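You operate a simulated robot arm through the tools that you are given. There is no shell and no other tool. Be economical: measure what you need, move in short steps, check, and stop when the job is done.

You run a simulated two-armed robot. Do the job below in one go: nothing can be reset, and whatever is moved stays where it is left.

## Task
Pick up the paper cone from the top of the workbench with one hand, pass it to the other hand and put it on the yellow bay.

It is judged by the outcome, as a careful person would: the job done as asked, and still so three seconds after it is handed in. It fails if anything else is knocked over, pushed out of place, dropped, spilled or broken.

## Robot
Two 7-joint arms with two-finger grippers on one trunk, on a base that drives. Base frame: it is fixed to the floor where the robot stands at the start and does not move with it; the origin is under the middle of the robot, x ahead of it, y to its left, z up. Units: mm, rad, N and s.
The left shoulder is at the start at [60, 123, 945], the right one opposite. With the tool pointing down near the work surface each hand reaches from about 360 to 800 mm from the robot's upright axis, wherever it stands, measured 20 degrees to its own side. Places, roughly: yellow bay (33x20 cm) [-1120, 1960, 740]. Payload 1.47 kg a hand.
Tool frame (each hand has its own): the origin (TCP) lies between the finger pads and is the grasp point; the fingertips stand 16 mm ahead of it; z points along the fingers, y is the line along which they close. The gripper opens to 87 mm. The gripper's body begins 55 mm behind the TCP.
Orientation is that of the tool frame in the base frame, as [roll, pitch, yaw] about the fixed x, y, z axes, in that order (R = Rz(yaw) Ry(pitch) Rx(roll)). With the fingers straight down and closing along the base's y, the tool's x points along the base's -x, its y along +y and its z along -z.

## Interface
- The arms move only by the tool arm_command. It takes "left_commands", "right_commands" or both (then of equal length, played together; a hand with none holds still); each is a list that holds one entry, the list of rows, each a list of 6 numbers: the shift along the tool's x, y, z in units of 25 mm (1.0 is 25 mm), then the turn, a rotation vector about the tool's x, y, z in units of 5 degrees (1.0 is 5 degrees). In form: [[[tx, ty, tz, ax, ay, az], ...]]. A call has 1 to 8 rows; each row shifts and turns the commanded pose from where the row before left it, along the tool's axes as they then stand. "left_jaw" and "right_jaw" are, for a hand that has rows, the finger opening in mm, from 0 to 87, set as the call begins (left out, the last holds). A call with a number of a shift or a turn outside -1 to 1 is refused whole. A row lasts 0.2 s, in which the tool goes at most 50 mm and 0.15 rad; a call with a longer step from one row to the next is refused whole, and so is a gripper value outside its range. A pose out of reach is approached as far as the arm can. The call stops where the force on the tool passes 40 N (or 10 N more than at its start, if that is more) or the arm is blocked; 0.2 s more then pass. The fingers move at their own pace (about 153 mm/s each) and stop on an object; they squeeze with about 28 N. The grip force told is the motor's: it shows also when the fingers shut on nothing. Time passes only in rows, and 0.2 s behind the last, so rows that do not move let the fingers close. It gives the time, the measured TCP pose, the force on the tool (base axes), the opening and the grip force at its end, in the units of the frame above (readings bear some noise), with the torque about the TCP (base axes, N m) and any sound that the robot's microphone picked up, and new pictures: "show" is both (left out), scene, wrist or none (wrist: the cameras of the hands that moved).
- Cameras (640 x 400 px; columns grow to the right, rows downward): "scene" is now at [87.4, -5.2, 1503.3]; the picture's right is [-0.07, -1.00, 0.00], its down [-0.71, 0.05, -0.70] and it looks along [0.70, -0.05, -0.71] (base axes); focal length 259 px, centre (320, 200). "left" rides on the left gripper at [73, -12, -90] in its tool frame; the picture's right is [0.16, 0.99, 0.00], its down [-0.72, 0.12, -0.68] and it looks along [-0.67, 0.11, 0.73] (tool axes); focal length 247 px, centre (320, 200). "right" rides on the right gripper at [73, 12, -90] in its tool frame; the picture's right is [-0.16, 0.99, 0.00], its down [-0.72, -0.12, -0.68] and it looks along [-0.67, -0.11, 0.73] (tool axes); focal length 247 px, centre (320, 200). There is no depth. A picture from a camera that has moved, and an enlarged one, comes with that camera's place and axes in the base frame and with its lens.
- lift_body(by): slides the trunk up (or, below 0, down) by that many mm; the arms and the scene camera ride with it, the base frame stays. It gives what a move gives, with no picture.
- drive_base(legs): drives the robot by 1 to 6 legs, each [ahead, left, turn to the left] in mm, mm and rad, along the robot's own axes; the way and the turn of a leg run together, so that a leg with both is an arc; at most 1500 mm and 3.142 rad a leg. The arms and the cameras ride along, it lands a little off, and it stops where it bumps. It gives what a move gives, and a new picture of the scene camera.
- pan_tilt(pan, tilt): turns the head with the scene camera to pan (to the left, within 2.094 rad either way) and tilt (down, from -0.506 to 1.204), counted from straight ahead of the robot. It gives what a move gives, and a new picture of the scene camera.
- enlarge(camera, box): a new picture of the part [left, top, right, bottom] of that camera's present view, enlarged. No time passes.
- sign_off(): hands the job in; it is judged then, once.

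Go step by step. Nothing tells you exact positions but the pictures and the camera data: compare them with the known pose of the tool, close in by small moves and look again before you grip or let go. The budget is 120 turns and 260 pictures, counting those below and the enlarged ones. Unless the task says otherwise, let go and move clear before handing in, and close with one line.

The tools are called after "Emit:" as a command line: name --argument value ..., lists and objects as JSON in quotes. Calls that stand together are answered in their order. arm_command: Moves the arms, as the interface text tells. Its arguments: {"type":"object","properties":{"left_commands":{"type":"array"},"left_jaw":{"type":"number"},"right_commands":{"type":"array"},"right_jaw":{"type":"number"},"show":{"type":"string","enum":["both","scene","wrist","none"]}},"required":[]} The other tools are called the same way: lift_body (by) slides the trunk up or down; drive_base (legs) drives the base; pan_tilt (pan, tilt) turns the head that bears the scene camera; enlarge (camera, box) takes an enlarged picture of a part of a camera's view; sign_off () hands the job in.

At the start:

```text
time: 0.0
left_position: [531.5, 256.5, 1119.8]
left_tool_rot: [3.141, -0.001, 3.14]
left_force: [-0.3, -0.2, 0.3]
left_torque: [0.01, 0.0, -0.01]
left_opening: 86.9
left_grip_force: 0.1
right_position: [428.1, -182.1, 1184.2]
right_tool_rot: [-3.141, 0.0, 3.141]
right_force: [-0.5, 0.7, -0.1]
right_torque: [-0.03, 0.01, -0.02]
right_opening: 87.0
right_grip_force: 0.0
trunk travel left (down, up): [-100.0, 130.0]
robot x, y, heading: [2.6, -0.1, 0.003]
head pan, tilt: [-0.068, 0.794]
```

scene: 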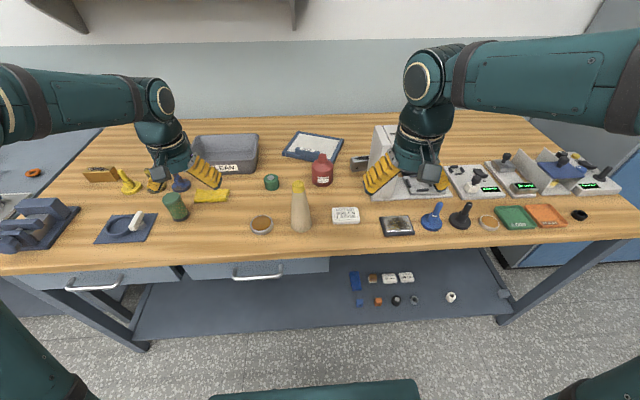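
right: 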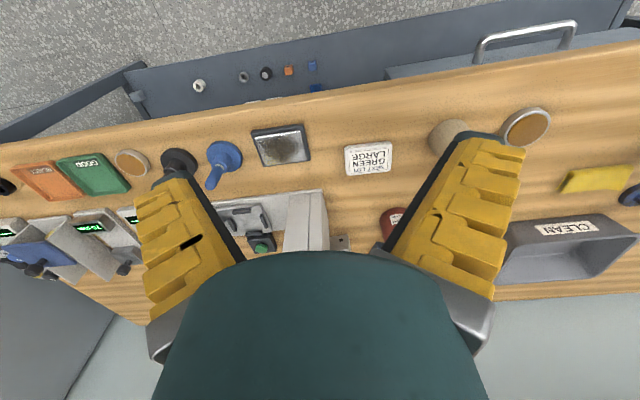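
left: 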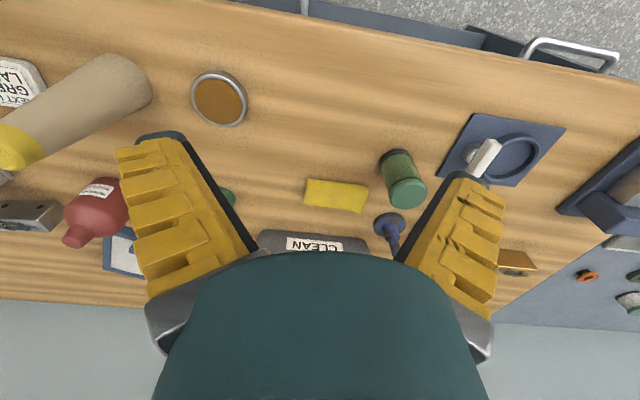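

I see a tan cone-like object with a yellow tip near the middle of the bench, which is probably the paper cone. I'll enlarge the view to make sure.

Emit:
enlarge --camera "scene" --box '[220, 130, 420, 255]'

Emit:
enlarge --camera "scene" --box '[60, 120, 260, 245]'

```text
3.20 times, centred on (320, 192) of scene
camera zoom: at [87.4, -5.2, 1503.3], right [-0.07, -1.0, 0.0], down [-0.71, 0.05, -0.7], along [0.7, -0.05, -0.71], focal length 828 px, centre (320, 224)
```

zoom: 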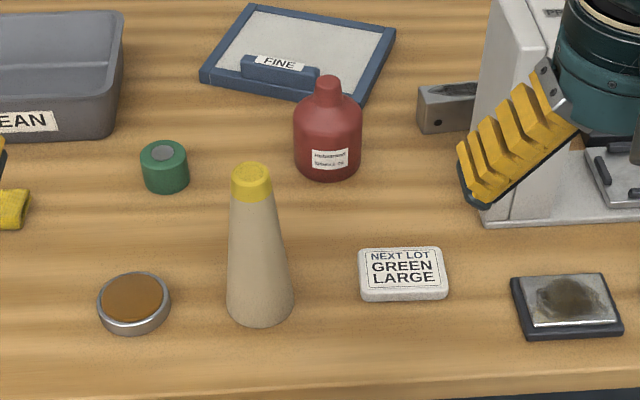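

```text
3.20 times, centred on (160, 182) of scene
camera zoom: at [87.4, -5.2, 1503.3], right [-0.07, -1.0, 0.0], down [-0.71, 0.05, -0.7], along [0.7, -0.05, -0.71], focal length 828 px, centre (832, 256)
```

zoom: 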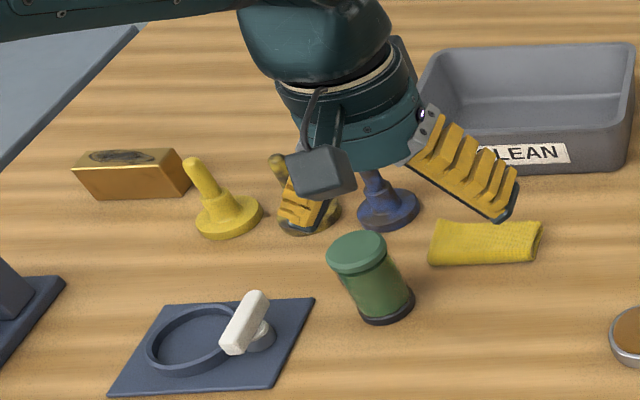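

The cone stands at about [594, 17] on a bench top at z≈890, and is about 165 mm tall and 63 mm wide at the base. I'll grip it low from the side with the right hand, and the left hand will later take the top from above. First I turn the right hand.

Emit:
arm_command --right_commands '[[[0, 0, 0, 0, 0, -1], [0, 0, 0, 0, 0, -1], [0, 0, 0, 0, 0, -1], [0, 0, 0, 0, 0, -1], [0, 0, 0, 0, 0, -1], [0, 0, 0, 0, 0, -1], [0, 0, 0, 0, 0, -1], [0, 0, 0, 0, 0, -1]]]' --right_jaw 87 --show "none"

Emit:
arm_command --right_commands '[[[0, 0, 0, 0, -1, 0], [0, 0, 0, 0, -1, 0], [0, 0, 0, 0, -1, 0], [0, 0, 0, 0, -1, 0], [0, 0, 0, 0, -1, 0], [0, 0, 0, 0, -1, 0], [0, 0, 0, 0, -1, 0], [0, 0, 0, 0, -1, 0]]]' --show "both"

```text
time: 1.8
left_position: [531.8, 256.3, 1119.3]
left_tool_rot: [-3.141, 0.0, -3.139]
left_force: [0.8, 0.0, -0.1]
left_torque: [0.0, 0.0, -0.02]
left_opening: 87.1
left_grip_force: 0.1
right_position: [428.1, -182.5, 1182.8]
right_tool_rot: [-3.14, 0.0, -2.444]
right_force: [0.5, 0.1, -0.6]
right_torque: [-0.01, 0.0, -0.03]
right_opening: 87.0
right_grip_force: 0.0
trunk travel left (down, up): [-100.0, 130.0]
robot x, y, heading: [2.0, -1.1, 0.002]
head pan, tilt: [-0.068, 0.794]
```

```text
time: 3.6
left_position: [531.4, 255.1, 1119.4]
left_tool_rot: [-3.141, 0.001, -3.141]
left_force: [0.0, 0.6, -0.6]
left_torque: [-0.03, 0.03, 0.0]
left_opening: 86.9
left_grip_force: 0.0
right_position: [428.3, -182.1, 1185.3]
right_tool_rot: [-3.141, 0.7, -2.444]
right_force: [0.2, 1.1, -0.5]
right_torque: [-0.03, -0.01, -0.01]
right_opening: 87.3
right_grip_force: 0.1
trunk travel left (down, up): [-100.0, 130.0]
robot x, y, heading: [1.4, 0.6, 0.001]
head pan, tilt: [-0.068, 0.794]
camera scene: at [87.2, -5.5, 1503.3], right [-0.07, -1.0, 0.0], down [-0.71, 0.05, -0.7], along [0.7, -0.05, -0.71], focal length 259 px, centre (320, 200)
camera right: at [333.8, -247.7, 1205.7], right [-0.54, 0.83, 0.1], down [0.16, -0.01, 0.99], along [0.82, 0.55, -0.13], focal length 247 px, centre (320, 200)
```

scene: 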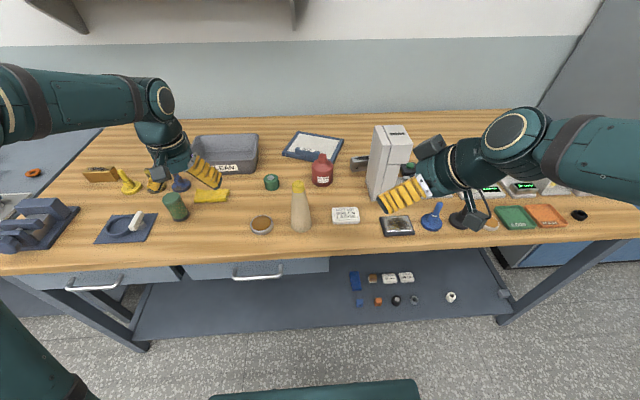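
right: 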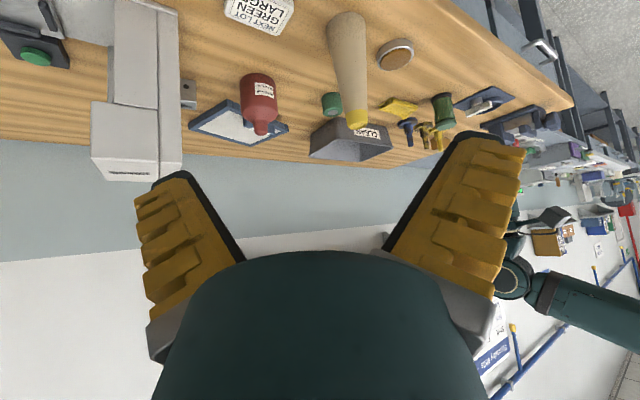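

The right hand is turned as intended. I'll pitch it a little more and close in to about 190 mm short of the cone.

Emit:
arm_command --right_commands '[[[0, 0, 0, 0, -1, 0], [0, 0, 0, 0, -1, 0], [0.1, 0.28, 1, 0, 0, 0], [0.1, 0.28, 1, 0, 0, 0], [0.1, 0.28, 1, 0, 0, 0], [0.1, 0.28, 1, 0, 0, 0], [0.1, 0.28, 1, 0, 0, 0], [0.1, 0.28, 1, 0, 0, 0]]]' --show "both"

```text
time: 5.4
left_position: [532.5, 257.0, 1119.5]
left_tool_rot: [-3.141, 0.001, -3.14]
left_force: [-0.6, -0.8, -0.4]
left_torque: [0.0, 0.02, -0.01]
left_opening: 86.9
left_grip_force: 0.0
right_position: [482.1, -81.7, 1076.0]
right_tool_rot: [3.14, 0.872, -2.442]
right_force: [0.0, 0.1, 0.3]
right_torque: [0.02, 0.0, 0.02]
right_opening: 87.2
right_grip_force: 0.0
trunk travel left (down, up): [-100.0, 130.0]
robot x, y, heading: [1.5, -2.5, 0.003]
head pan, tilt: [-0.068, 0.794]
camera scene: at [88.0, -4.6, 1503.2], right [-0.07, -1.0, 0.0], down [-0.71, 0.05, -0.7], along [0.7, -0.05, -0.71], focal length 259 px, centre (320, 200)
camera right: at [386.2, -148.4, 1077.2], right [-0.56, 0.82, 0.12], down [0.03, -0.12, 0.99], along [0.83, 0.56, 0.04], focal length 247 px, centre (320, 200)
```

scene: 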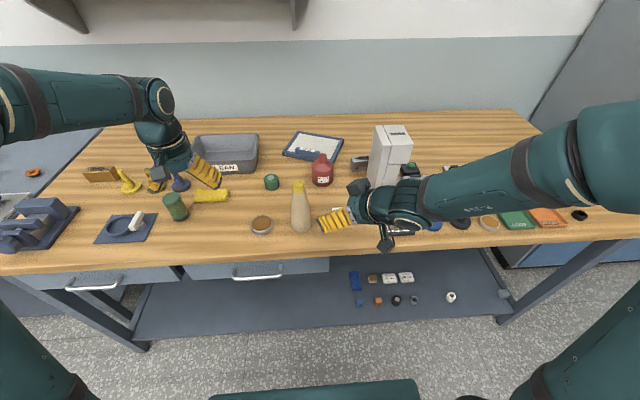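
right: 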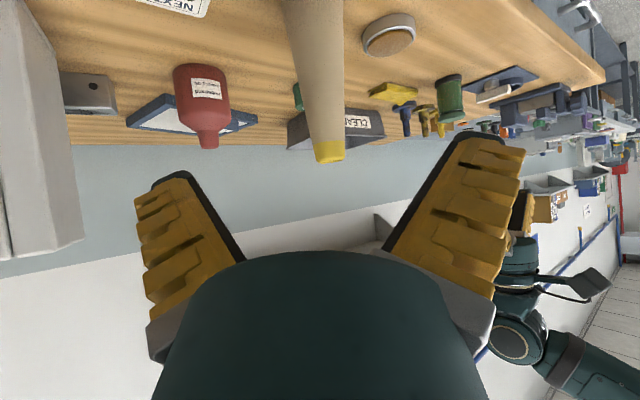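

The cone is nearly centred between the fingers, and its top centre comes out near [591, 7, 1043]. I'll advance most of the way and look again.

Emit:
arm_command --right_commands '[[[0, 0.03, 1, 0, 0, 0], [0, 0.03, 1, 0, 0, 0], [0, 0.03, 1, 0, 0, 0], [0, 0.03, 1, 0, 0, 0], [0, 0.03, 0.8, 0, 0, 0]]]' --show "both"

Emit:
enlarge --camera "scene" --box '[240, 150, 400, 250]'

```text
time: 6.6
left_position: [532.0, 256.2, 1118.5]
left_tool_rot: [3.141, 0.0, 3.141]
left_force: [0.7, 0.3, -0.5]
left_torque: [0.0, 0.03, -0.02]
left_opening: 87.0
left_grip_force: 0.1
right_position: [549.7, -20.4, 998.1]
right_tool_rot: [3.141, 0.871, -2.442]
right_force: [0.4, 0.3, -0.3]
right_torque: [0.04, -0.02, -0.01]
right_opening: 86.7
right_grip_force: 0.0
trunk travel left (down, up): [-100.0, 130.0]
robot x, y, heading: [-1.5, 2.4, 0.001]
head pan, tilt: [-0.068, 0.794]
camera scene: at [87.9, -4.6, 1503.2], right [-0.07, -1.0, 0.0], down [-0.71, 0.05, -0.7], along [0.7, -0.05, -0.71], focal length 259 px, centre (320, 200)
camera right: at [454.3, -86.6, 1000.1], right [-0.56, 0.82, 0.12], down [0.03, -0.12, 0.99], along [0.83, 0.56, 0.04], focal length 247 px, centre (320, 200)
```

scene: 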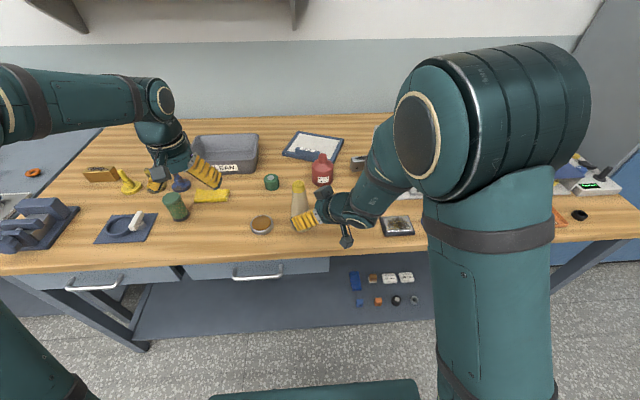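
right: 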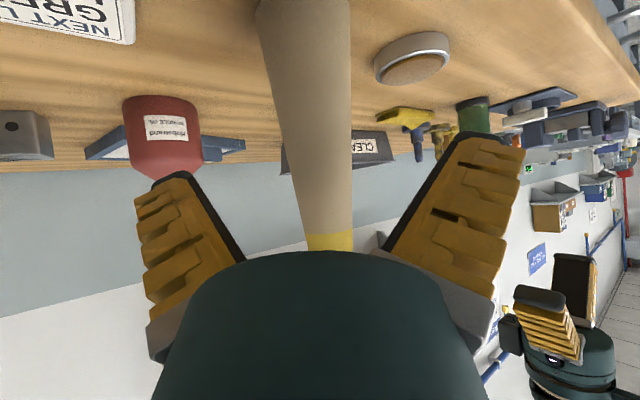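

```text
4.00 times, centred on (320, 200) of scene
camera zoom: at [87.9, -4.6, 1503.2], right [-0.07, -1.0, 0.0], down [-0.71, 0.05, -0.7], along [0.7, -0.05, -0.71], focal length 1035 px, centre (320, 200)
```

zoom: 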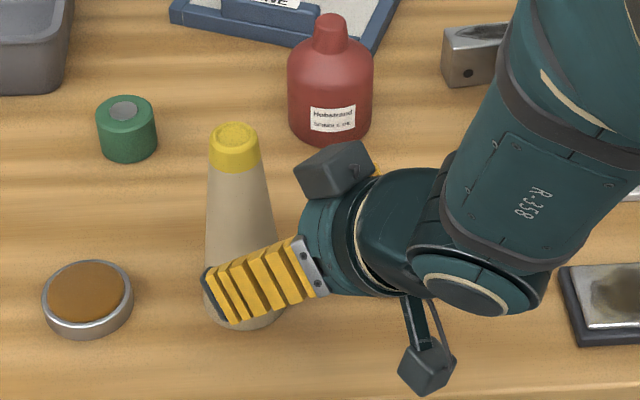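

The cone is centred between the fingers at grasp height. I'll advance the last 66 mm and check.

Emit:
arm_command --right_commands '[[[0, 0, 0.88, 0, 0, 0], [0, 0, 0.88, 0, 0, 0], [0, 0, 0.88, 0, 0, 0]]]' --show "both"

Emit:
enlarge --camera "scene" --box '[240, 150, 400, 250]'

```text
time: 7.4
left_position: [532.7, 256.5, 1119.2]
left_tool_rot: [3.141, 0.0, -3.141]
left_force: [1.0, -0.2, 0.4]
left_torque: [-0.02, 0.01, 0.01]
left_opening: 86.9
left_grip_force: 0.1
right_position: [588.6, 12.5, 955.4]
right_tool_rot: [-3.141, 0.872, -2.442]
right_force: [0.6, 0.1, 0.3]
right_torque: [0.0, 0.01, 0.0]
right_opening: 87.0
right_grip_force: 0.2
trunk travel left (down, up): [-100.0, 130.0]
robot x, y, heading: [1.6, -0.4, 0.002]
head pan, tilt: [-0.068, 0.794]
camera scene: at [88.2, -4.6, 1503.2], right [-0.07, -1.0, 0.0], down [-0.71, 0.05, -0.7], along [0.7, -0.05, -0.71], focal length 259 px, centre (320, 200)
camera right: at [493.0, -53.8, 956.5], right [-0.56, 0.82, 0.12], down [0.03, -0.12, 0.99], along [0.83, 0.56, 0.04], focal length 247 px, centre (320, 200)
```

scene: 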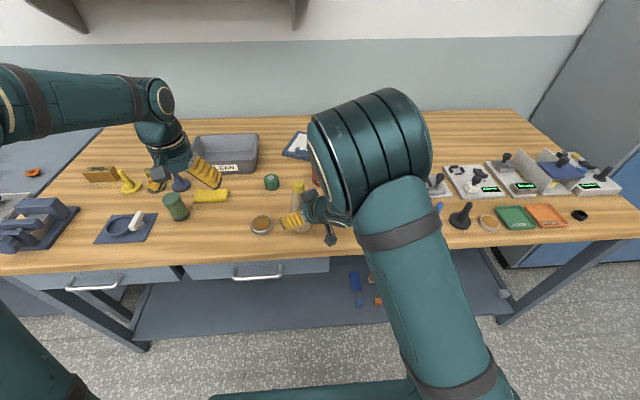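
right: 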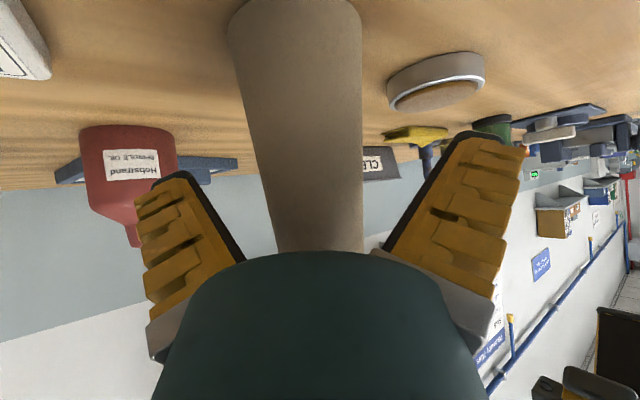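

```text
4.00 times, centred on (320, 200) of scene
camera zoom: at [88.2, -4.6, 1503.2], right [-0.07, -1.0, 0.0], down [-0.71, 0.05, -0.7], along [0.7, -0.05, -0.71], focal length 1035 px, centre (320, 200)
```

zoom: 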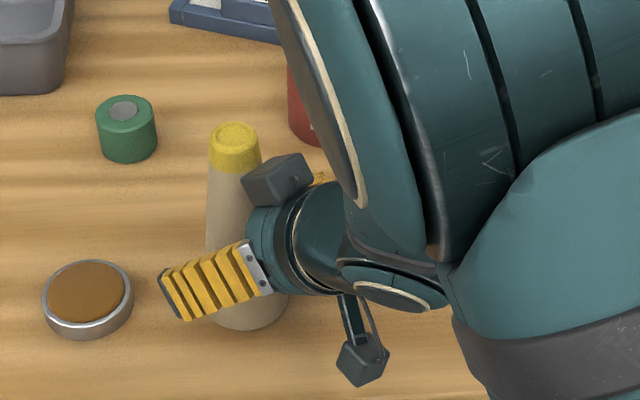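

The cone sits about 4 mm off the finger mid-line. I'll correct that and close.

Emit:
arm_command --right_commands '[[[0, -0.14, 0.15, 0, 0, 0]]]' --show "none"

Emit:
arm_command --right_commands '[[[0, 0, 0, 0, 0, 0], [0, 0, 0, 0, 0, 0], [0, 0, 0, 0, 0, 0]]]' --right_jaw 40 --show "wrist"

```text
time: 7.8
left_position: [531.8, 256.4, 1118.2]
left_tool_rot: [-3.141, 0.001, 3.142]
left_force: [0.3, -0.3, 0.4]
left_torque: [-0.02, 0.04, -0.04]
left_opening: 87.0
left_grip_force: 0.0
right_position: [592.5, 11.0, 953.0]
right_tool_rot: [3.14, 0.873, -2.445]
right_force: [-0.3, -0.4, -1.0]
right_torque: [0.04, -0.02, -0.02]
right_opening: 86.8
right_grip_force: 0.0
trunk travel left (down, up): [-100.0, 130.0]
robot x, y, heading: [-1.1, -1.0, -0.001]
head pan, tilt: [-0.068, 0.794]
```

```text
time: 8.6
left_position: [531.7, 256.3, 1120.8]
left_tool_rot: [-3.141, 0.0, 3.141]
left_force: [0.1, 0.6, 0.4]
left_torque: [0.0, 0.01, 0.0]
left_opening: 87.1
left_grip_force: 0.0
right_position: [592.1, 11.9, 954.7]
right_tool_rot: [3.141, 0.874, -2.443]
right_force: [-1.1, -1.5, 7.7]
right_torque: [0.21, 0.02, 0.04]
right_opening: 42.3
right_grip_force: 27.4
trunk travel left (down, up): [-100.0, 130.0]
robot x, y, heading: [1.2, 0.6, 0.001]
head pan, tilt: [-0.068, 0.794]
camera right: at [496.6, -55.0, 955.6], right [-0.56, 0.82, 0.12], down [0.03, -0.13, 0.99], along [0.83, 0.56, 0.05], focal length 247 px, centre (320, 200)
```

right: 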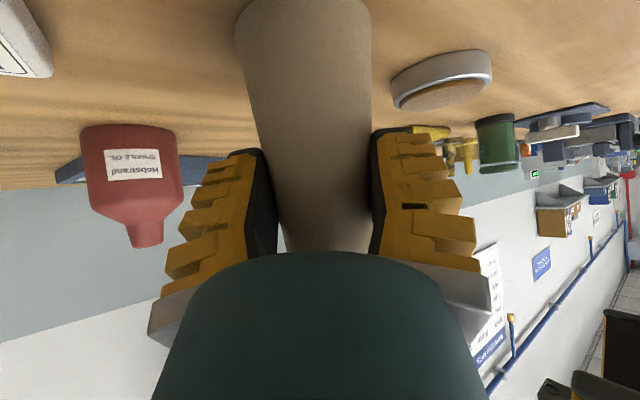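

Gripped, with 42 mm opening and 27 N. I'll lift it straight up 100 mm.

Emit:
arm_command --right_commands '[[[-0.383, 0, -0.321, 0, 0, 0], [-0.766, 0, -0.643, 0, 0, 0], [-0.766, 0, -0.643, 0, 0, 0], [-0.766, 0, -0.643, 0, 0, 0], [-0.766, 0, -0.643, 0, 0, 0], [0, 0, 0, 0, 0, 0]]]' --right_jaw 35 --show "both"

Emit:
enlarge --camera "scene" --box '[240, 120, 400, 220]'

```text
time: 10.0
left_position: [532.0, 256.4, 1119.9]
left_tool_rot: [-3.141, -0.001, -3.141]
left_force: [0.0, -0.9, 0.5]
left_torque: [0.02, 0.0, -0.02]
left_opening: 87.1
left_grip_force: 0.1
right_position: [592.5, 12.7, 1067.8]
right_tool_rot: [3.141, 0.874, -2.446]
right_force: [0.3, -0.1, -1.1]
right_torque: [0.05, 0.02, 0.0]
right_opening: 41.0
right_grip_force: 27.9
trunk travel left (down, up): [-100.0, 130.0]
robot x, y, heading: [-0.7, -0.8, 0.0]
head pan, tilt: [-0.068, 0.794]
camera scene: at [87.8, -5.0, 1503.2], right [-0.07, -1.0, 0.0], down [-0.71, 0.05, -0.7], along [0.7, -0.05, -0.71], focal length 259 px, centre (320, 200)
camera right: at [497.5, -53.9, 1068.6], right [-0.56, 0.82, 0.12], down [0.03, -0.12, 0.99], along [0.83, 0.56, 0.04], focal length 247 px, centre (320, 200)
```

scene: 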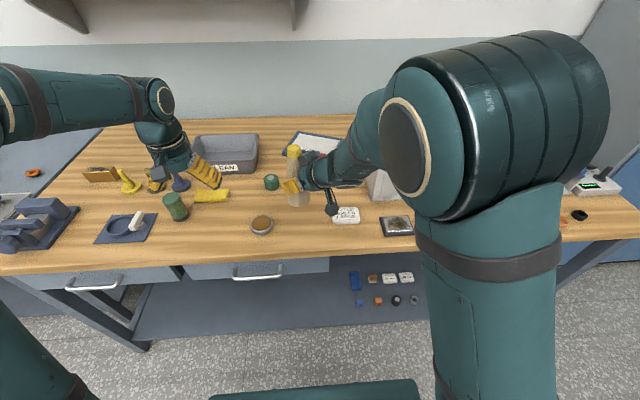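
right: 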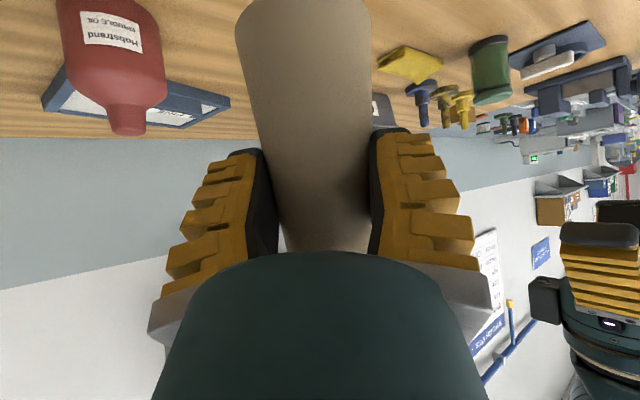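

```text
4.00 times, centred on (320, 170) of scene
camera zoom: at [87.8, -5.0, 1503.2], right [-0.07, -1.0, 0.0], down [-0.71, 0.05, -0.7], along [0.7, -0.05, -0.71], focal length 1035 px, centre (320, 320)
```

zoom: 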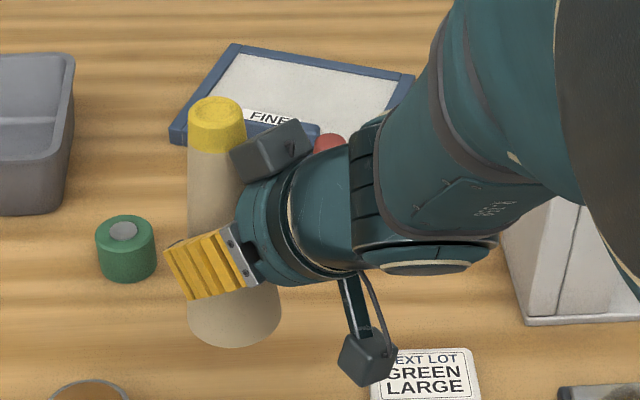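

The cone is held upright. Next I swing the right hand around the cone so it comes from the right, and yaw and raise the left hand so the two hands face each other.

Emit:
arm_command --right_commands '[[[0, 0, 0, -0.766, 0, -0.643], [0, 0, 0, -0.766, 0, -0.643], [0, 0, 0, -0.766, 0, -0.643], [0, 0, 0, -0.766, 0, -0.643], [0, 0, 0, -0.766, 0, -0.643], [0, 0, 0, -0.766, 0, -0.643], [0, 0, 0, -0.766, 0, -0.643], [0, 0, 0, -0.766, 0, -0.643]]]' --left_commands '[[[0, 0, -1, 0, 0, 1], [0, 0, -1, 0, 0, 1], [0, 0, -1, 0, 0, 1], [0, 0, -1, 0, 0, 1], [0, 0, 0, 0, 0, 1], [0, 0, 0, 0, 0, 1], [0, 0, 0, 0, 0, 1], [0, 0, 0, 0, 0, 1]]]' --show "scene"

```text
time: 11.8
left_position: [531.7, 255.9, 1219.0]
left_tool_rot: [3.142, 0.0, 2.441]
left_force: [0.1, -0.1, 0.4]
left_torque: [-0.01, -0.03, 0.01]
left_opening: 86.9
left_grip_force: 0.0
right_position: [592.6, 11.2, 1066.9]
right_tool_rot: [3.142, 0.872, -1.745]
right_force: [0.2, -0.1, -0.2]
right_torque: [0.02, -0.01, 0.01]
right_opening: 40.7
right_grip_force: 27.6
trunk travel left (down, up): [-100.0, 130.0]
robot x, y, heading: [0.9, 2.2, 0.003]
head pan, tilt: [-0.068, 0.794]
camera scene: at [87.7, -5.4, 1503.3], right [-0.07, -1.0, 0.0], down [-0.71, 0.05, -0.7], along [0.7, -0.05, -0.71], focal length 259 px, centre (320, 200)
```

scene: 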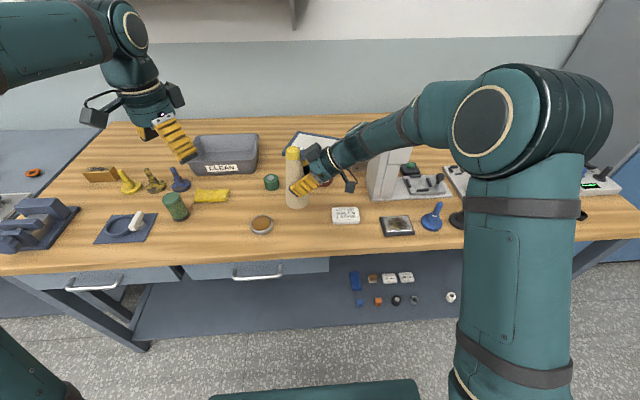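

Good. I continue turning the left hand to yaw -80° and then pitch it towards the cone.

Emit:
arm_command --left_commands '[[[0, 0, 0, 0, 0, 1], [0, 0, 0, 0, 0, 1], [0, 0, 0, 0, 0, 1], [0, 0, 0, 0, 0, 1], [0, 0, 0, 0, 0, 1], [0, 0, 0, 0, 0, 1], [0, 0, 0, 0, 0, 1], [0, 0, 0, 0, 0, 1]]]' --show "none"

Emit:
arm_command --left_commands '[[[0, 0, 0, 0, -1, 0], [0, 0, 0, 0, -1, 0], [0, 0, 0, 0, -1, 0], [0, 0, 0, 0, -1, 0], [0, 0, 0, 0, -1, 0], [0, 0, 0, 0, -1, 0], [0, 0, 0, 0, -1, 0], [0, 0, 0, 0, -1, 0]]]' --show "both"

Emit:
enlarge --camera "scene" --box '[240, 120, 400, 220]'

```text
time: 13.6
left_position: [531.3, 256.1, 1219.6]
left_tool_rot: [-3.142, -0.001, 1.744]
left_force: [-0.1, -0.3, -0.3]
left_torque: [-0.02, 0.01, -0.03]
left_opening: 87.0
left_grip_force: 0.0
right_position: [593.0, 10.4, 1066.2]
right_tool_rot: [-3.141, 0.873, -1.746]
right_force: [-0.1, -0.7, -0.1]
right_torque: [-0.02, -0.01, 0.0]
right_opening: 40.5
right_grip_force: 27.8
trunk travel left (down, up): [-100.0, 130.0]
robot x, y, heading: [1.2, 1.0, -0.002]
head pan, tilt: [-0.068, 0.794]
```

```text
time: 15.4
left_position: [533.5, 255.6, 1220.2]
left_tool_rot: [3.14, 0.699, 1.743]
left_force: [0.5, -0.4, -1.3]
left_torque: [0.04, -0.01, 0.03]
left_opening: 86.6
left_grip_force: 0.1
right_position: [592.6, 12.1, 1065.3]
right_tool_rot: [-3.141, 0.874, -1.746]
right_force: [-0.2, 0.4, -0.2]
right_torque: [-0.02, -0.02, 0.02]
right_opening: 40.3
right_grip_force: 28.4
trunk travel left (down, up): [-100.0, 130.0]
robot x, y, heading: [0.6, -1.2, 0.001]
head pan, tilt: [-0.068, 0.794]
camera scene: at [87.5, -5.0, 1503.3], right [-0.07, -1.0, 0.0], down [-0.71, 0.05, -0.7], along [0.7, -0.05, -0.71], focal length 259 px, centre (320, 200)
camera left: at [501.4, 365.2, 1240.2], right [0.95, 0.29, -0.1], down [0.13, -0.09, 0.99], along [0.28, -0.95, -0.13], focal length 247 px, centre (320, 200)
```

scene: 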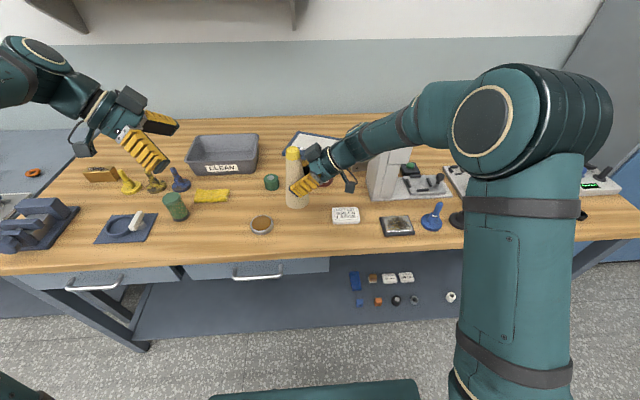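
left: 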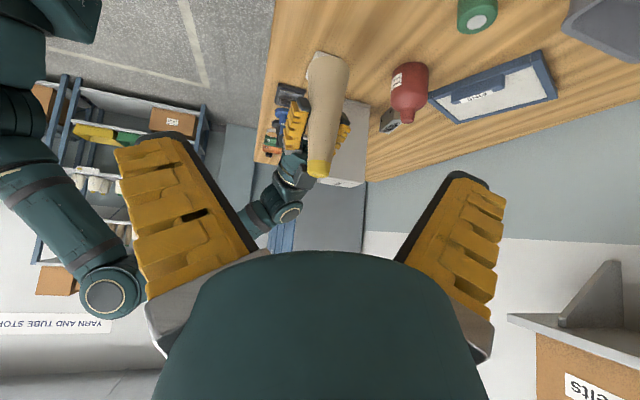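

```text
4.00 times, centred on (320, 170) of scene
camera zoom: at [87.5, -5.0, 1503.3], right [-0.07, -1.0, 0.0], down [-0.71, 0.05, -0.7], along [0.7, -0.05, -0.71], focal length 1035 px, centre (320, 320)
```

zoom: 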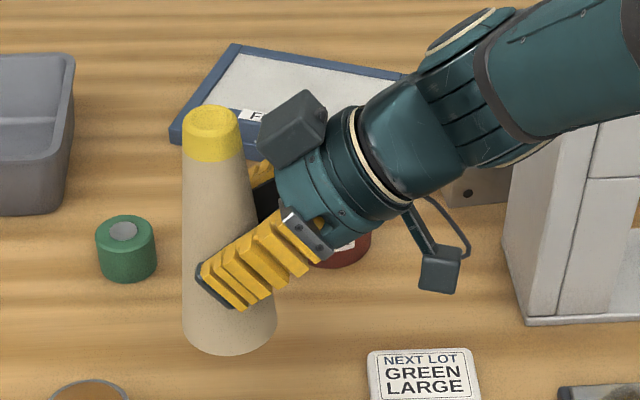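

The cone top is near [595, 20, 1152]. I'll bring the left hand to a pre-grasp point 100 mm short of the top.

Emit:
arm_command --left_commands '[[[-0.98, 0.16, 0.96, 0, 0, 0], [-0.98, 0.16, 0.96, 0, 0, 0], [-0.98, 0.16, 0.96, 0, 0, 0], [-0.98, 0.16, 0.96, 0, 0, 0], [-0.98, 0.16, 0.96, 0, 0, 0]]]' --left_jaw 87 --show "both"

Emit:
enlarge --camera "scene" --box '[220, 100, 380, 200]'

```text
time: 16.6
left_position: [581.4, 89.6, 1207.2]
left_tool_rot: [-3.141, 0.696, 1.747]
left_force: [0.6, 0.7, -1.0]
left_torque: [0.02, 0.05, -0.03]
left_opening: 86.9
left_grip_force: 0.0
right_position: [592.7, 10.0, 1066.2]
right_tool_rot: [3.139, 0.874, -1.747]
right_force: [0.6, -0.1, -0.4]
right_torque: [0.01, -0.04, -0.01]
right_opening: 40.4
right_grip_force: 27.9
trunk travel left (down, up): [-100.0, 130.0]
robot x, y, heading: [-0.1, -1.3, 0.001]
head pan, tilt: [-0.068, 0.794]
camera scene: at [88.0, -6.0, 1503.2], right [-0.07, -1.0, 0.0], down [-0.71, 0.05, -0.7], along [0.7, -0.05, -0.71], focal length 259 px, centre (320, 200)
camera left: at [550.9, 198.7, 1227.7], right [0.95, 0.29, -0.1], down [0.14, -0.1, 0.99], along [0.28, -0.95, -0.13], focal length 247 px, centre (320, 200)
```

scene: 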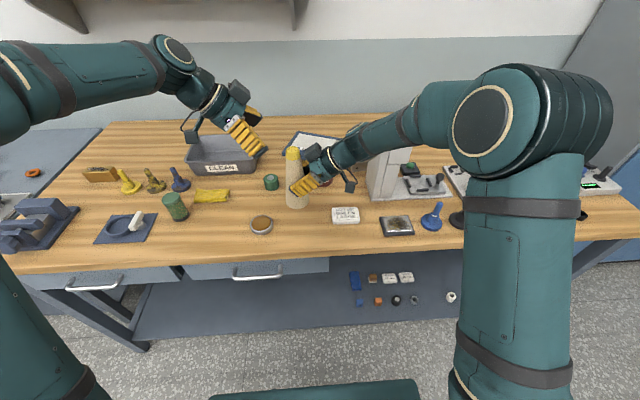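
left: 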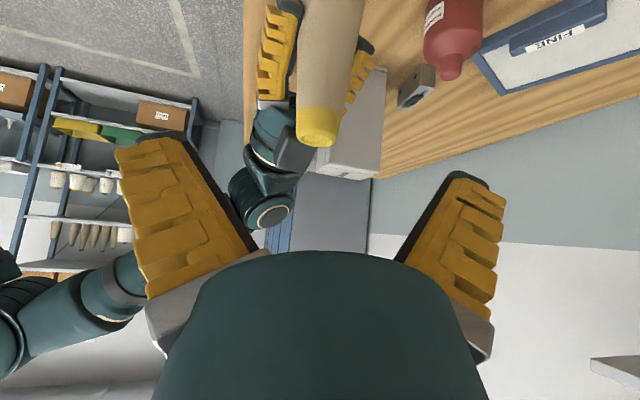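

```text
4.00 times, centred on (300, 150) of scene
camera zoom: at [88.0, -6.0, 1503.2], right [-0.07, -1.0, 0.0], down [-0.71, 0.05, -0.7], along [0.7, -0.05, -0.71], focal length 1035 px, centre (400, 400)
```

zoom: 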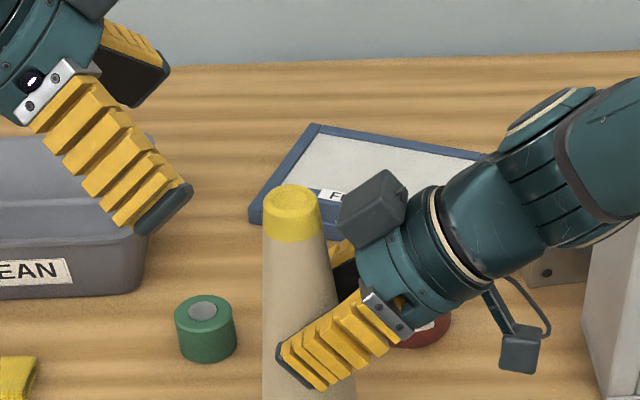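

The cone is well centred for the left hand. I'll advance 75 mm and check.

Emit:
arm_command --left_commands '[[[0.02, 0.03, 1, 0, 0, 0], [0.02, 0.03, 1, 0, 0, 0], [0.02, 0.03, 1, 0, 0, 0]]]' --show "both"

Emit:
enlarge --camera "scene" --box '[220, 100, 380, 200]'

```text
time: 17.4
left_position: [593.6, 45.8, 1145.9]
left_tool_rot: [-3.141, 0.697, 1.745]
left_force: [0.3, -0.3, 0.5]
left_torque: [0.0, 0.02, 0.0]
left_opening: 87.0
left_grip_force: 0.0
right_position: [593.5, 11.3, 1066.3]
right_tool_rot: [3.141, 0.873, -1.748]
right_force: [-0.1, -0.6, -0.5]
right_torque: [-0.04, 0.04, 0.0]
right_opening: 40.1
right_grip_force: 28.1
trunk travel left (down, up): [-100.0, 130.0]
robot x, y, heading: [-1.1, 2.0, -0.002]
head pan, tilt: [-0.068, 0.794]
camera scene: at [88.0, -5.6, 1503.2], right [-0.07, -1.0, 0.0], down [-0.71, 0.05, -0.7], along [0.7, -0.05, -0.71], focal length 259 px, centre (320, 200)
camera left: at [562.0, 154.9, 1166.8], right [0.95, 0.29, -0.1], down [0.13, -0.1, 0.99], along [0.28, -0.95, -0.13], focal length 247 px, centre (320, 200)
```

scene: 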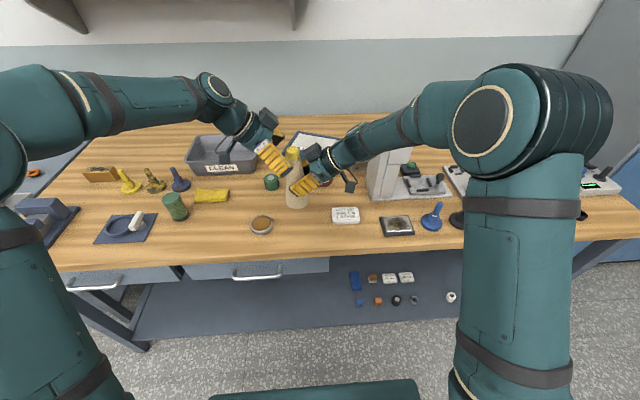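
left: 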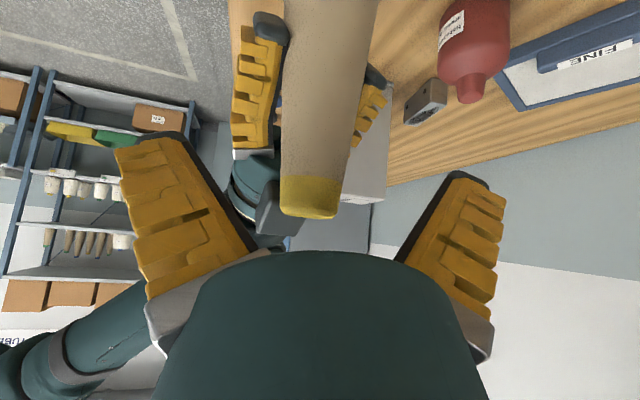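

```text
4.00 times, centred on (300, 150) of scene
camera zoom: at [88.0, -5.6, 1503.2], right [-0.07, -1.0, 0.0], down [-0.71, 0.05, -0.7], along [0.7, -0.05, -0.71], focal length 1035 px, centre (400, 400)
```

zoom: 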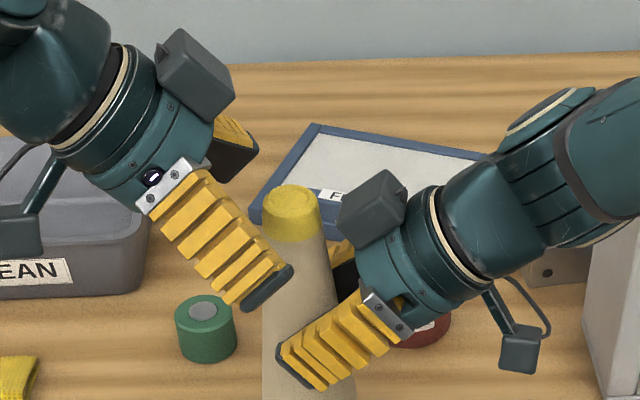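

I'll make the final 24 mm advance with a small sideways correction, then look before closing.

Emit:
arm_command --left_commands '[[[0, -0.06, 0.48, 0, 0, 0], [0, -0.06, 0.48, 0, 0, 0]]]' --show "wrist"

Emit:
enlarge --camera "scene" --box '[220, 100, 380, 200]'

```text
time: 18.0
left_position: [592.3, 29.1, 1128.0]
left_tool_rot: [-3.141, 0.697, 1.745]
left_force: [-0.5, -0.2, 0.0]
left_torque: [0.01, -0.02, -0.01]
left_opening: 86.8
left_grip_force: 0.1
right_position: [593.0, 11.1, 1066.3]
right_tool_rot: [-3.139, 0.872, -1.747]
right_force: [-0.2, 0.2, -0.4]
right_torque: [0.0, 0.01, 0.02]
right_opening: 40.1
right_grip_force: 28.0
trunk travel left (down, up): [-100.0, 130.0]
robot x, y, heading: [0.4, 0.8, -0.001]
head pan, tilt: [-0.068, 0.794]
camera left: at [560.8, 137.6, 1149.1], right [0.95, 0.29, -0.1], down [0.13, -0.1, 0.99], along [0.28, -0.95, -0.13], focal length 247 px, centre (320, 200)
```

left: 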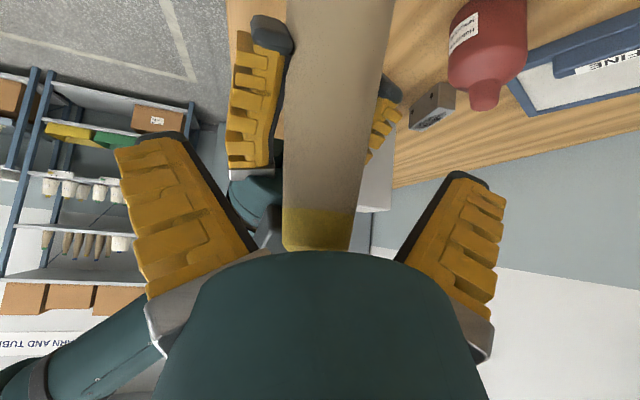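

```text
4.00 times, centred on (300, 150) of scene
camera zoom: at [87.5, -5.3, 1503.3], right [-0.07, -1.0, 0.0], down [-0.71, 0.05, -0.7], along [0.7, -0.05, -0.71], focal length 1035 px, centre (400, 400)
```

zoom: 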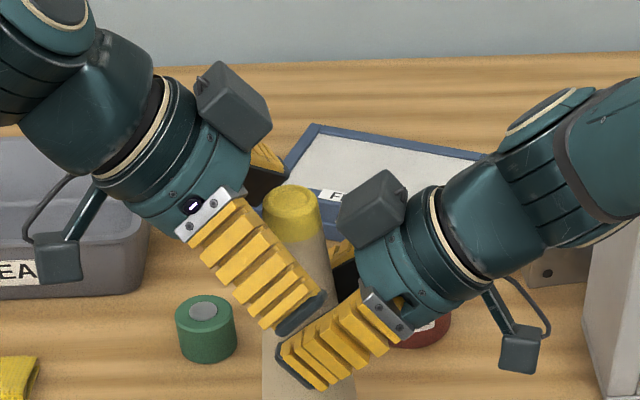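

The left fingers straddle the cone top and clear the right hand. Closing the left hand.

Emit:
arm_command --left_commands '[[[0, 0, 0, 0, 0, 0], [0, 0, 0, 0, 0, 0], [0, 0, 0, 0, 0, 0], [0, 0, 0, 0, 0, 0]]]' --left_jaw 28 --show "wrist"

Emit:
enlarge --camera "scene" --box '[220, 100, 380, 200]'

```text
time: 19.0
left_position: [592.0, 30.5, 1129.9]
left_tool_rot: [-3.141, 0.697, 1.746]
left_force: [4.2, 1.8, 1.7]
left_torque: [-0.01, -0.16, 0.0]
left_opening: 33.5
left_grip_force: 6.6
right_position: [593.6, 12.2, 1065.6]
right_tool_rot: [3.138, 0.872, -1.747]
right_force: [-3.4, -1.8, -1.9]
right_torque: [0.07, -0.1, 0.11]
right_opening: 40.8
right_grip_force: 27.8
trunk travel left (down, up): [-100.0, 130.0]
robot x, y, heading: [-1.0, 2.7, -0.005]
head pan, tilt: [-0.068, 0.794]
camera left: at [560.7, 138.0, 1149.4], right [0.95, 0.29, -0.1], down [0.13, -0.1, 0.99], along [0.28, -0.95, -0.13], focal length 247 px, centre (320, 200)
```

left: 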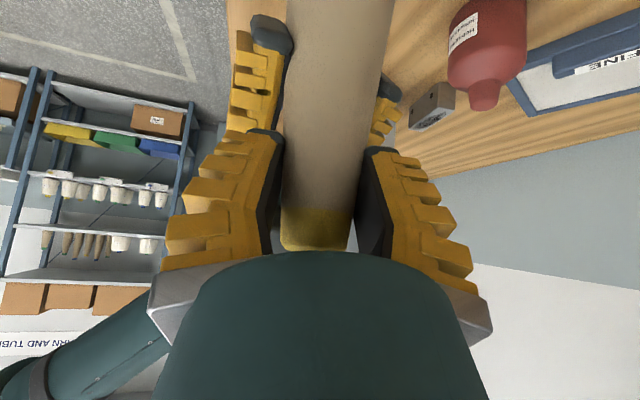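

```text
4.00 times, centred on (300, 150) of scene
camera zoom: at [87.4, -5.3, 1503.3], right [-0.07, -1.0, 0.0], down [-0.71, 0.05, -0.7], along [0.7, -0.05, -0.71], focal length 1035 px, centre (400, 400)
```

zoom: 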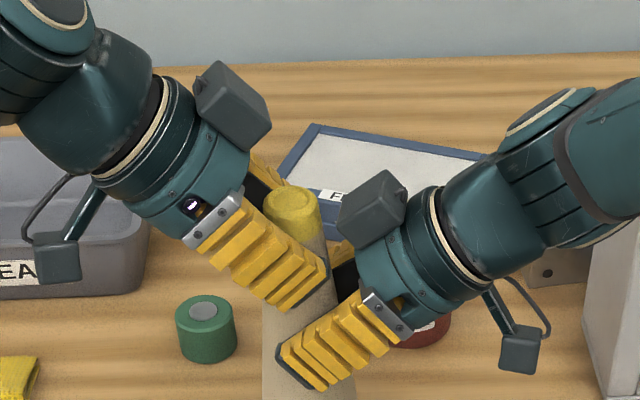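

Contact is at 33.5 mm but the grip is still light, so I'll tighten it.

Emit:
arm_command --left_commands '[[[0, 0, 0, 0, 0, 0], [0, 0, 0, 0, 0, 0], [0, 0, 0, 0, 0, 0]]]' --left_jaw 18 --show "none"

```text
time: 19.8
left_position: [591.8, 29.8, 1130.3]
left_tool_rot: [3.14, 0.699, 1.745]
left_force: [5.1, 5.2, 4.4]
left_torque: [0.14, -0.15, -0.05]
left_opening: 29.2
left_grip_force: 27.9
right_position: [592.4, 11.6, 1066.3]
right_tool_rot: [3.141, 0.874, -1.747]
right_force: [-5.7, -3.9, -6.1]
right_torque: [0.07, -0.2, 0.14]
right_opening: 41.0
right_grip_force: 28.4
trunk travel left (down, up): [-100.0, 130.0]
robot x, y, heading: [3.2, 3.0, 0.003]
head pan, tilt: [-0.068, 0.794]
```

Both hands hold the cone firmly. Now I open the right hand.

Emit:
arm_command --right_commands '[[[0, 0, 0, 0, 0, 0], [0, 0, 0, 0, 0, 0], [0, 0, 0, 0, 0, 0]]]' --right_jaw 87 --show "wrist"

Emit:
enlarge --camera "scene" --box '[220, 110, 380, 210]'

```text
time: 20.6
left_position: [591.8, 29.8, 1129.1]
left_tool_rot: [-3.14, 0.699, 1.745]
left_force: [0.1, 1.3, -0.6]
left_torque: [-0.02, -0.01, 0.0]
left_opening: 28.5
left_grip_force: 28.9
right_position: [592.8, 11.1, 1066.7]
right_tool_rot: [-3.141, 0.872, -1.745]
right_force: [0.5, -0.5, -0.8]
right_torque: [0.0, 0.02, -0.03]
right_opening: 86.8
right_grip_force: 0.1
trunk travel left (down, up): [-100.0, 130.0]
robot x, y, heading: [-2.4, -2.1, -0.001]
head pan, tilt: [-0.068, 0.794]
camera right: at [561.8, -101.4, 1067.9], right [-0.95, 0.27, 0.12], down [0.1, -0.08, 0.99], along [0.28, 0.96, 0.04], focal length 247 px, centre (320, 200)
```

right: 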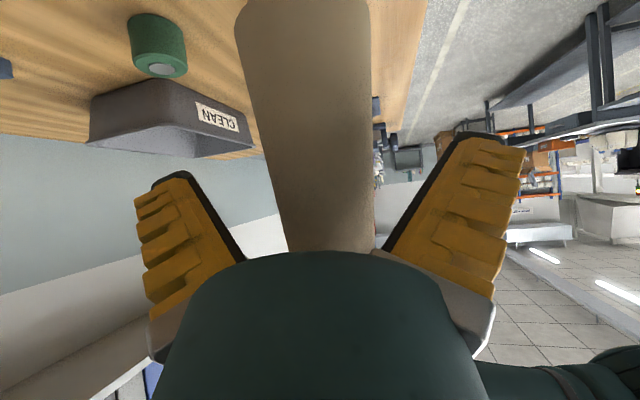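

```text
4.00 times, centred on (300, 160) of scene
camera zoom: at [87.4, -5.2, 1503.3], right [-0.07, -1.0, 0.0], down [-0.71, 0.05, -0.7], along [0.7, -0.05, -0.71], focal length 1035 px, centre (400, 360)
```

zoom: 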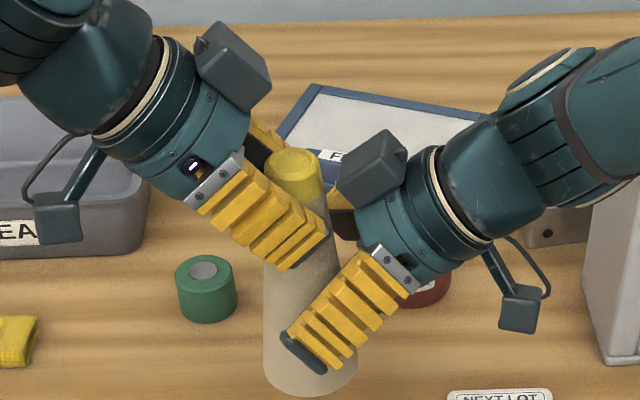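

The left hand holds the cone alone. I back the right hand away along its own axis.

Emit:
arm_command --right_commands '[[[0, 0, -1, 0, 0, 0], [0, 0, -1, 0, 0, 0], [0, 0, -1, 0, 0, 0], [0, 0, -1, 0, 0, 0], [0, 0, -1, 0, 0, 0], [0, 0, -1, 0, 0, 0], [0, 0, -1, 0, 0, 0]]]' --show "scene"

```text
time: 22.2
left_position: [591.9, 28.0, 1128.3]
left_tool_rot: [-3.14, 0.697, 1.744]
left_force: [-0.3, -0.4, -1.3]
left_torque: [-0.03, -0.02, 0.0]
left_opening: 28.2
left_grip_force: 28.5
right_position: [569.7, -120.9, 1181.2]
right_tool_rot: [3.14, 0.874, -1.745]
right_force: [-0.3, 0.9, -0.1]
right_torque: [-0.04, 0.01, 0.0]
right_opening: 87.0
right_grip_force: 0.0
trunk travel left (down, up): [-100.0, 130.0]
robot x, y, heading: [0.2, -0.5, 0.003]
head pan, tilt: [-0.068, 0.794]
camera scene: at [87.0, -5.7, 1503.3], right [-0.07, -1.0, 0.0], down [-0.71, 0.05, -0.7], along [0.7, -0.05, -0.71], focal length 259 px, centre (320, 200)
```

scene: 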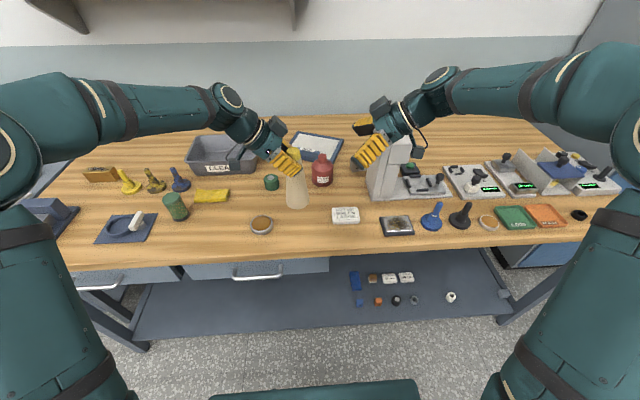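

The handover is done. Now I turn the head to look toward the yellow bay behind on the left and survey the floor.

Emit:
pan_tilt --pan 2.09 --tilt 0.35

Emit:
pan_tilt --pan 1.3 --tilt 0.5

```text
time: 24.2
left_position: [591.9, 29.1, 1128.3]
left_tool_rot: [-3.14, 0.699, 1.744]
left_force: [0.0, -0.3, 0.8]
left_torque: [-0.01, 0.01, 0.05]
left_opening: 28.4
left_grip_force: 28.3
right_position: [569.2, -118.9, 1180.0]
right_tool_rot: [-3.141, 0.873, -1.746]
right_force: [0.0, 0.8, 0.6]
right_torque: [0.0, 0.01, 0.03]
right_opening: 86.6
right_grip_force: 0.0
trunk travel left (down, up): [-100.0, 130.0]
robot x, y, heading: [-2.6, 1.2, 0.004]
head pan, tilt: [2.089, 0.351]
camera scene: at [-39.4, 81.2, 1542.6], right [0.87, 0.49, 0.0], down [0.17, -0.3, -0.94], along [-0.46, 0.82, -0.34], focal length 259 px, centre (320, 200)
```

scene: 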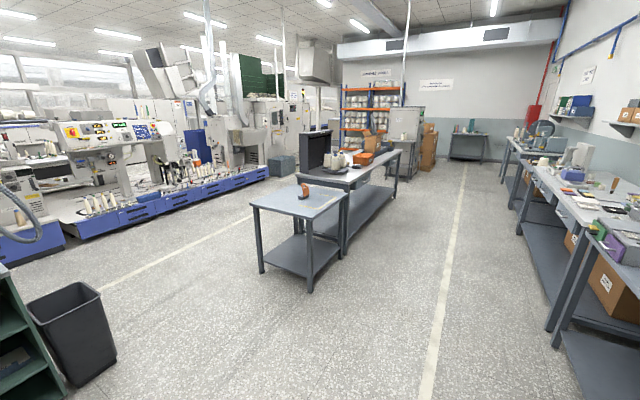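

```text
time: 25.4
left_position: [591.8, 28.3, 1128.2]
left_tool_rot: [3.14, 0.698, 1.745]
left_force: [-0.1, 0.7, 0.6]
left_torque: [0.04, 0.01, 0.01]
left_opening: 28.3
left_grip_force: 28.2
right_position: [570.8, -119.5, 1178.7]
right_tool_rot: [3.141, 0.874, -1.744]
right_force: [0.3, -0.1, -0.1]
right_torque: [0.01, -0.02, -0.01]
right_opening: 86.8
right_grip_force: 0.1
trunk travel left (down, up): [-100.0, 130.0]
robot x, y, heading: [1.3, 1.3, -0.002]
head pan, tilt: [1.3, 0.499]
camera scene: at [31.0, 88.0, 1528.9], right [0.96, -0.27, 0.0], down [-0.13, -0.46, -0.88], along [0.23, 0.85, -0.48], focal length 259 px, centre (320, 200)
```

scene: 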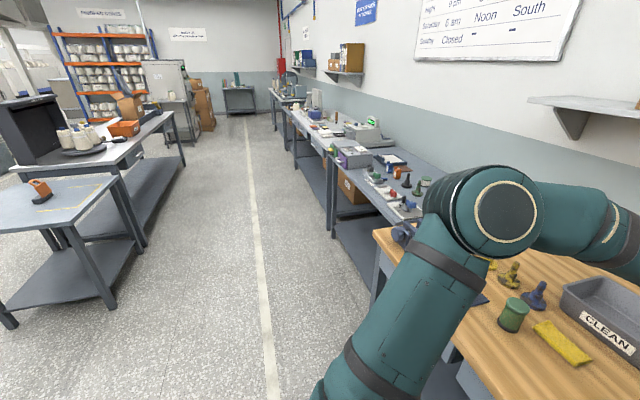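

I see a small blue-grey table on the left with faint yellow markings. I'll look at it more closely.

Emit:
pan_tilt --pan 2.09 --tilt 0.35

Emit:
enlarge --camera "scene" --box '[240, 120, 400, 220]'

```text
time: 26.5
left_position: [592.4, 29.9, 1129.0]
left_tool_rot: [3.141, 0.7, 1.744]
left_force: [1.5, 0.3, 0.1]
left_torque: [0.02, -0.02, -0.02]
left_opening: 28.1
left_grip_force: 28.2
right_position: [570.1, -119.8, 1180.8]
right_tool_rot: [3.141, 0.872, -1.744]
right_force: [0.0, 0.1, -0.2]
right_torque: [-0.01, 0.02, 0.01]
right_opening: 87.1
right_grip_force: 0.0
trunk travel left (down, up): [-100.0, 130.0]
robot x, y, heading: [1.3, -3.9, 0.002]
head pan, tilt: [2.089, 0.351]
camera scene: at [-39.3, 81.2, 1542.6], right [0.87, 0.49, 0.0], down [0.17, -0.3, -0.94], along [-0.46, 0.82, -0.34], focal length 259 px, centre (320, 200)
```

scene: 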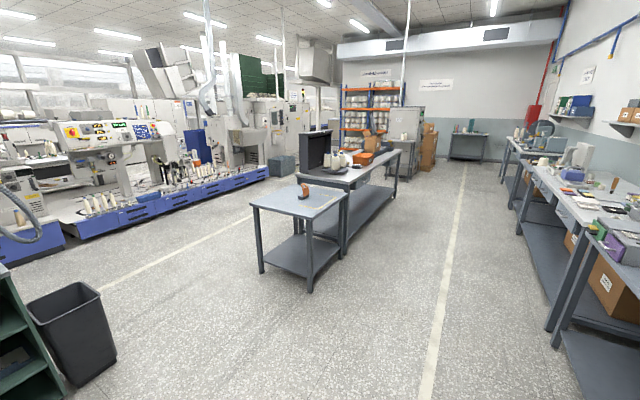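

```text
4.00 times, centred on (320, 170) of scene
camera zoom: at [-39.3, 81.2, 1542.6], right [0.87, 0.49, 0.0], down [0.17, -0.3, -0.94], along [-0.46, 0.82, -0.34], focal length 1035 px, centre (320, 320)
```

zoom: 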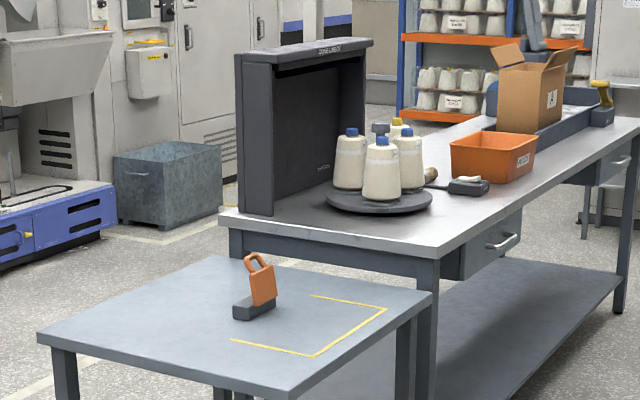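

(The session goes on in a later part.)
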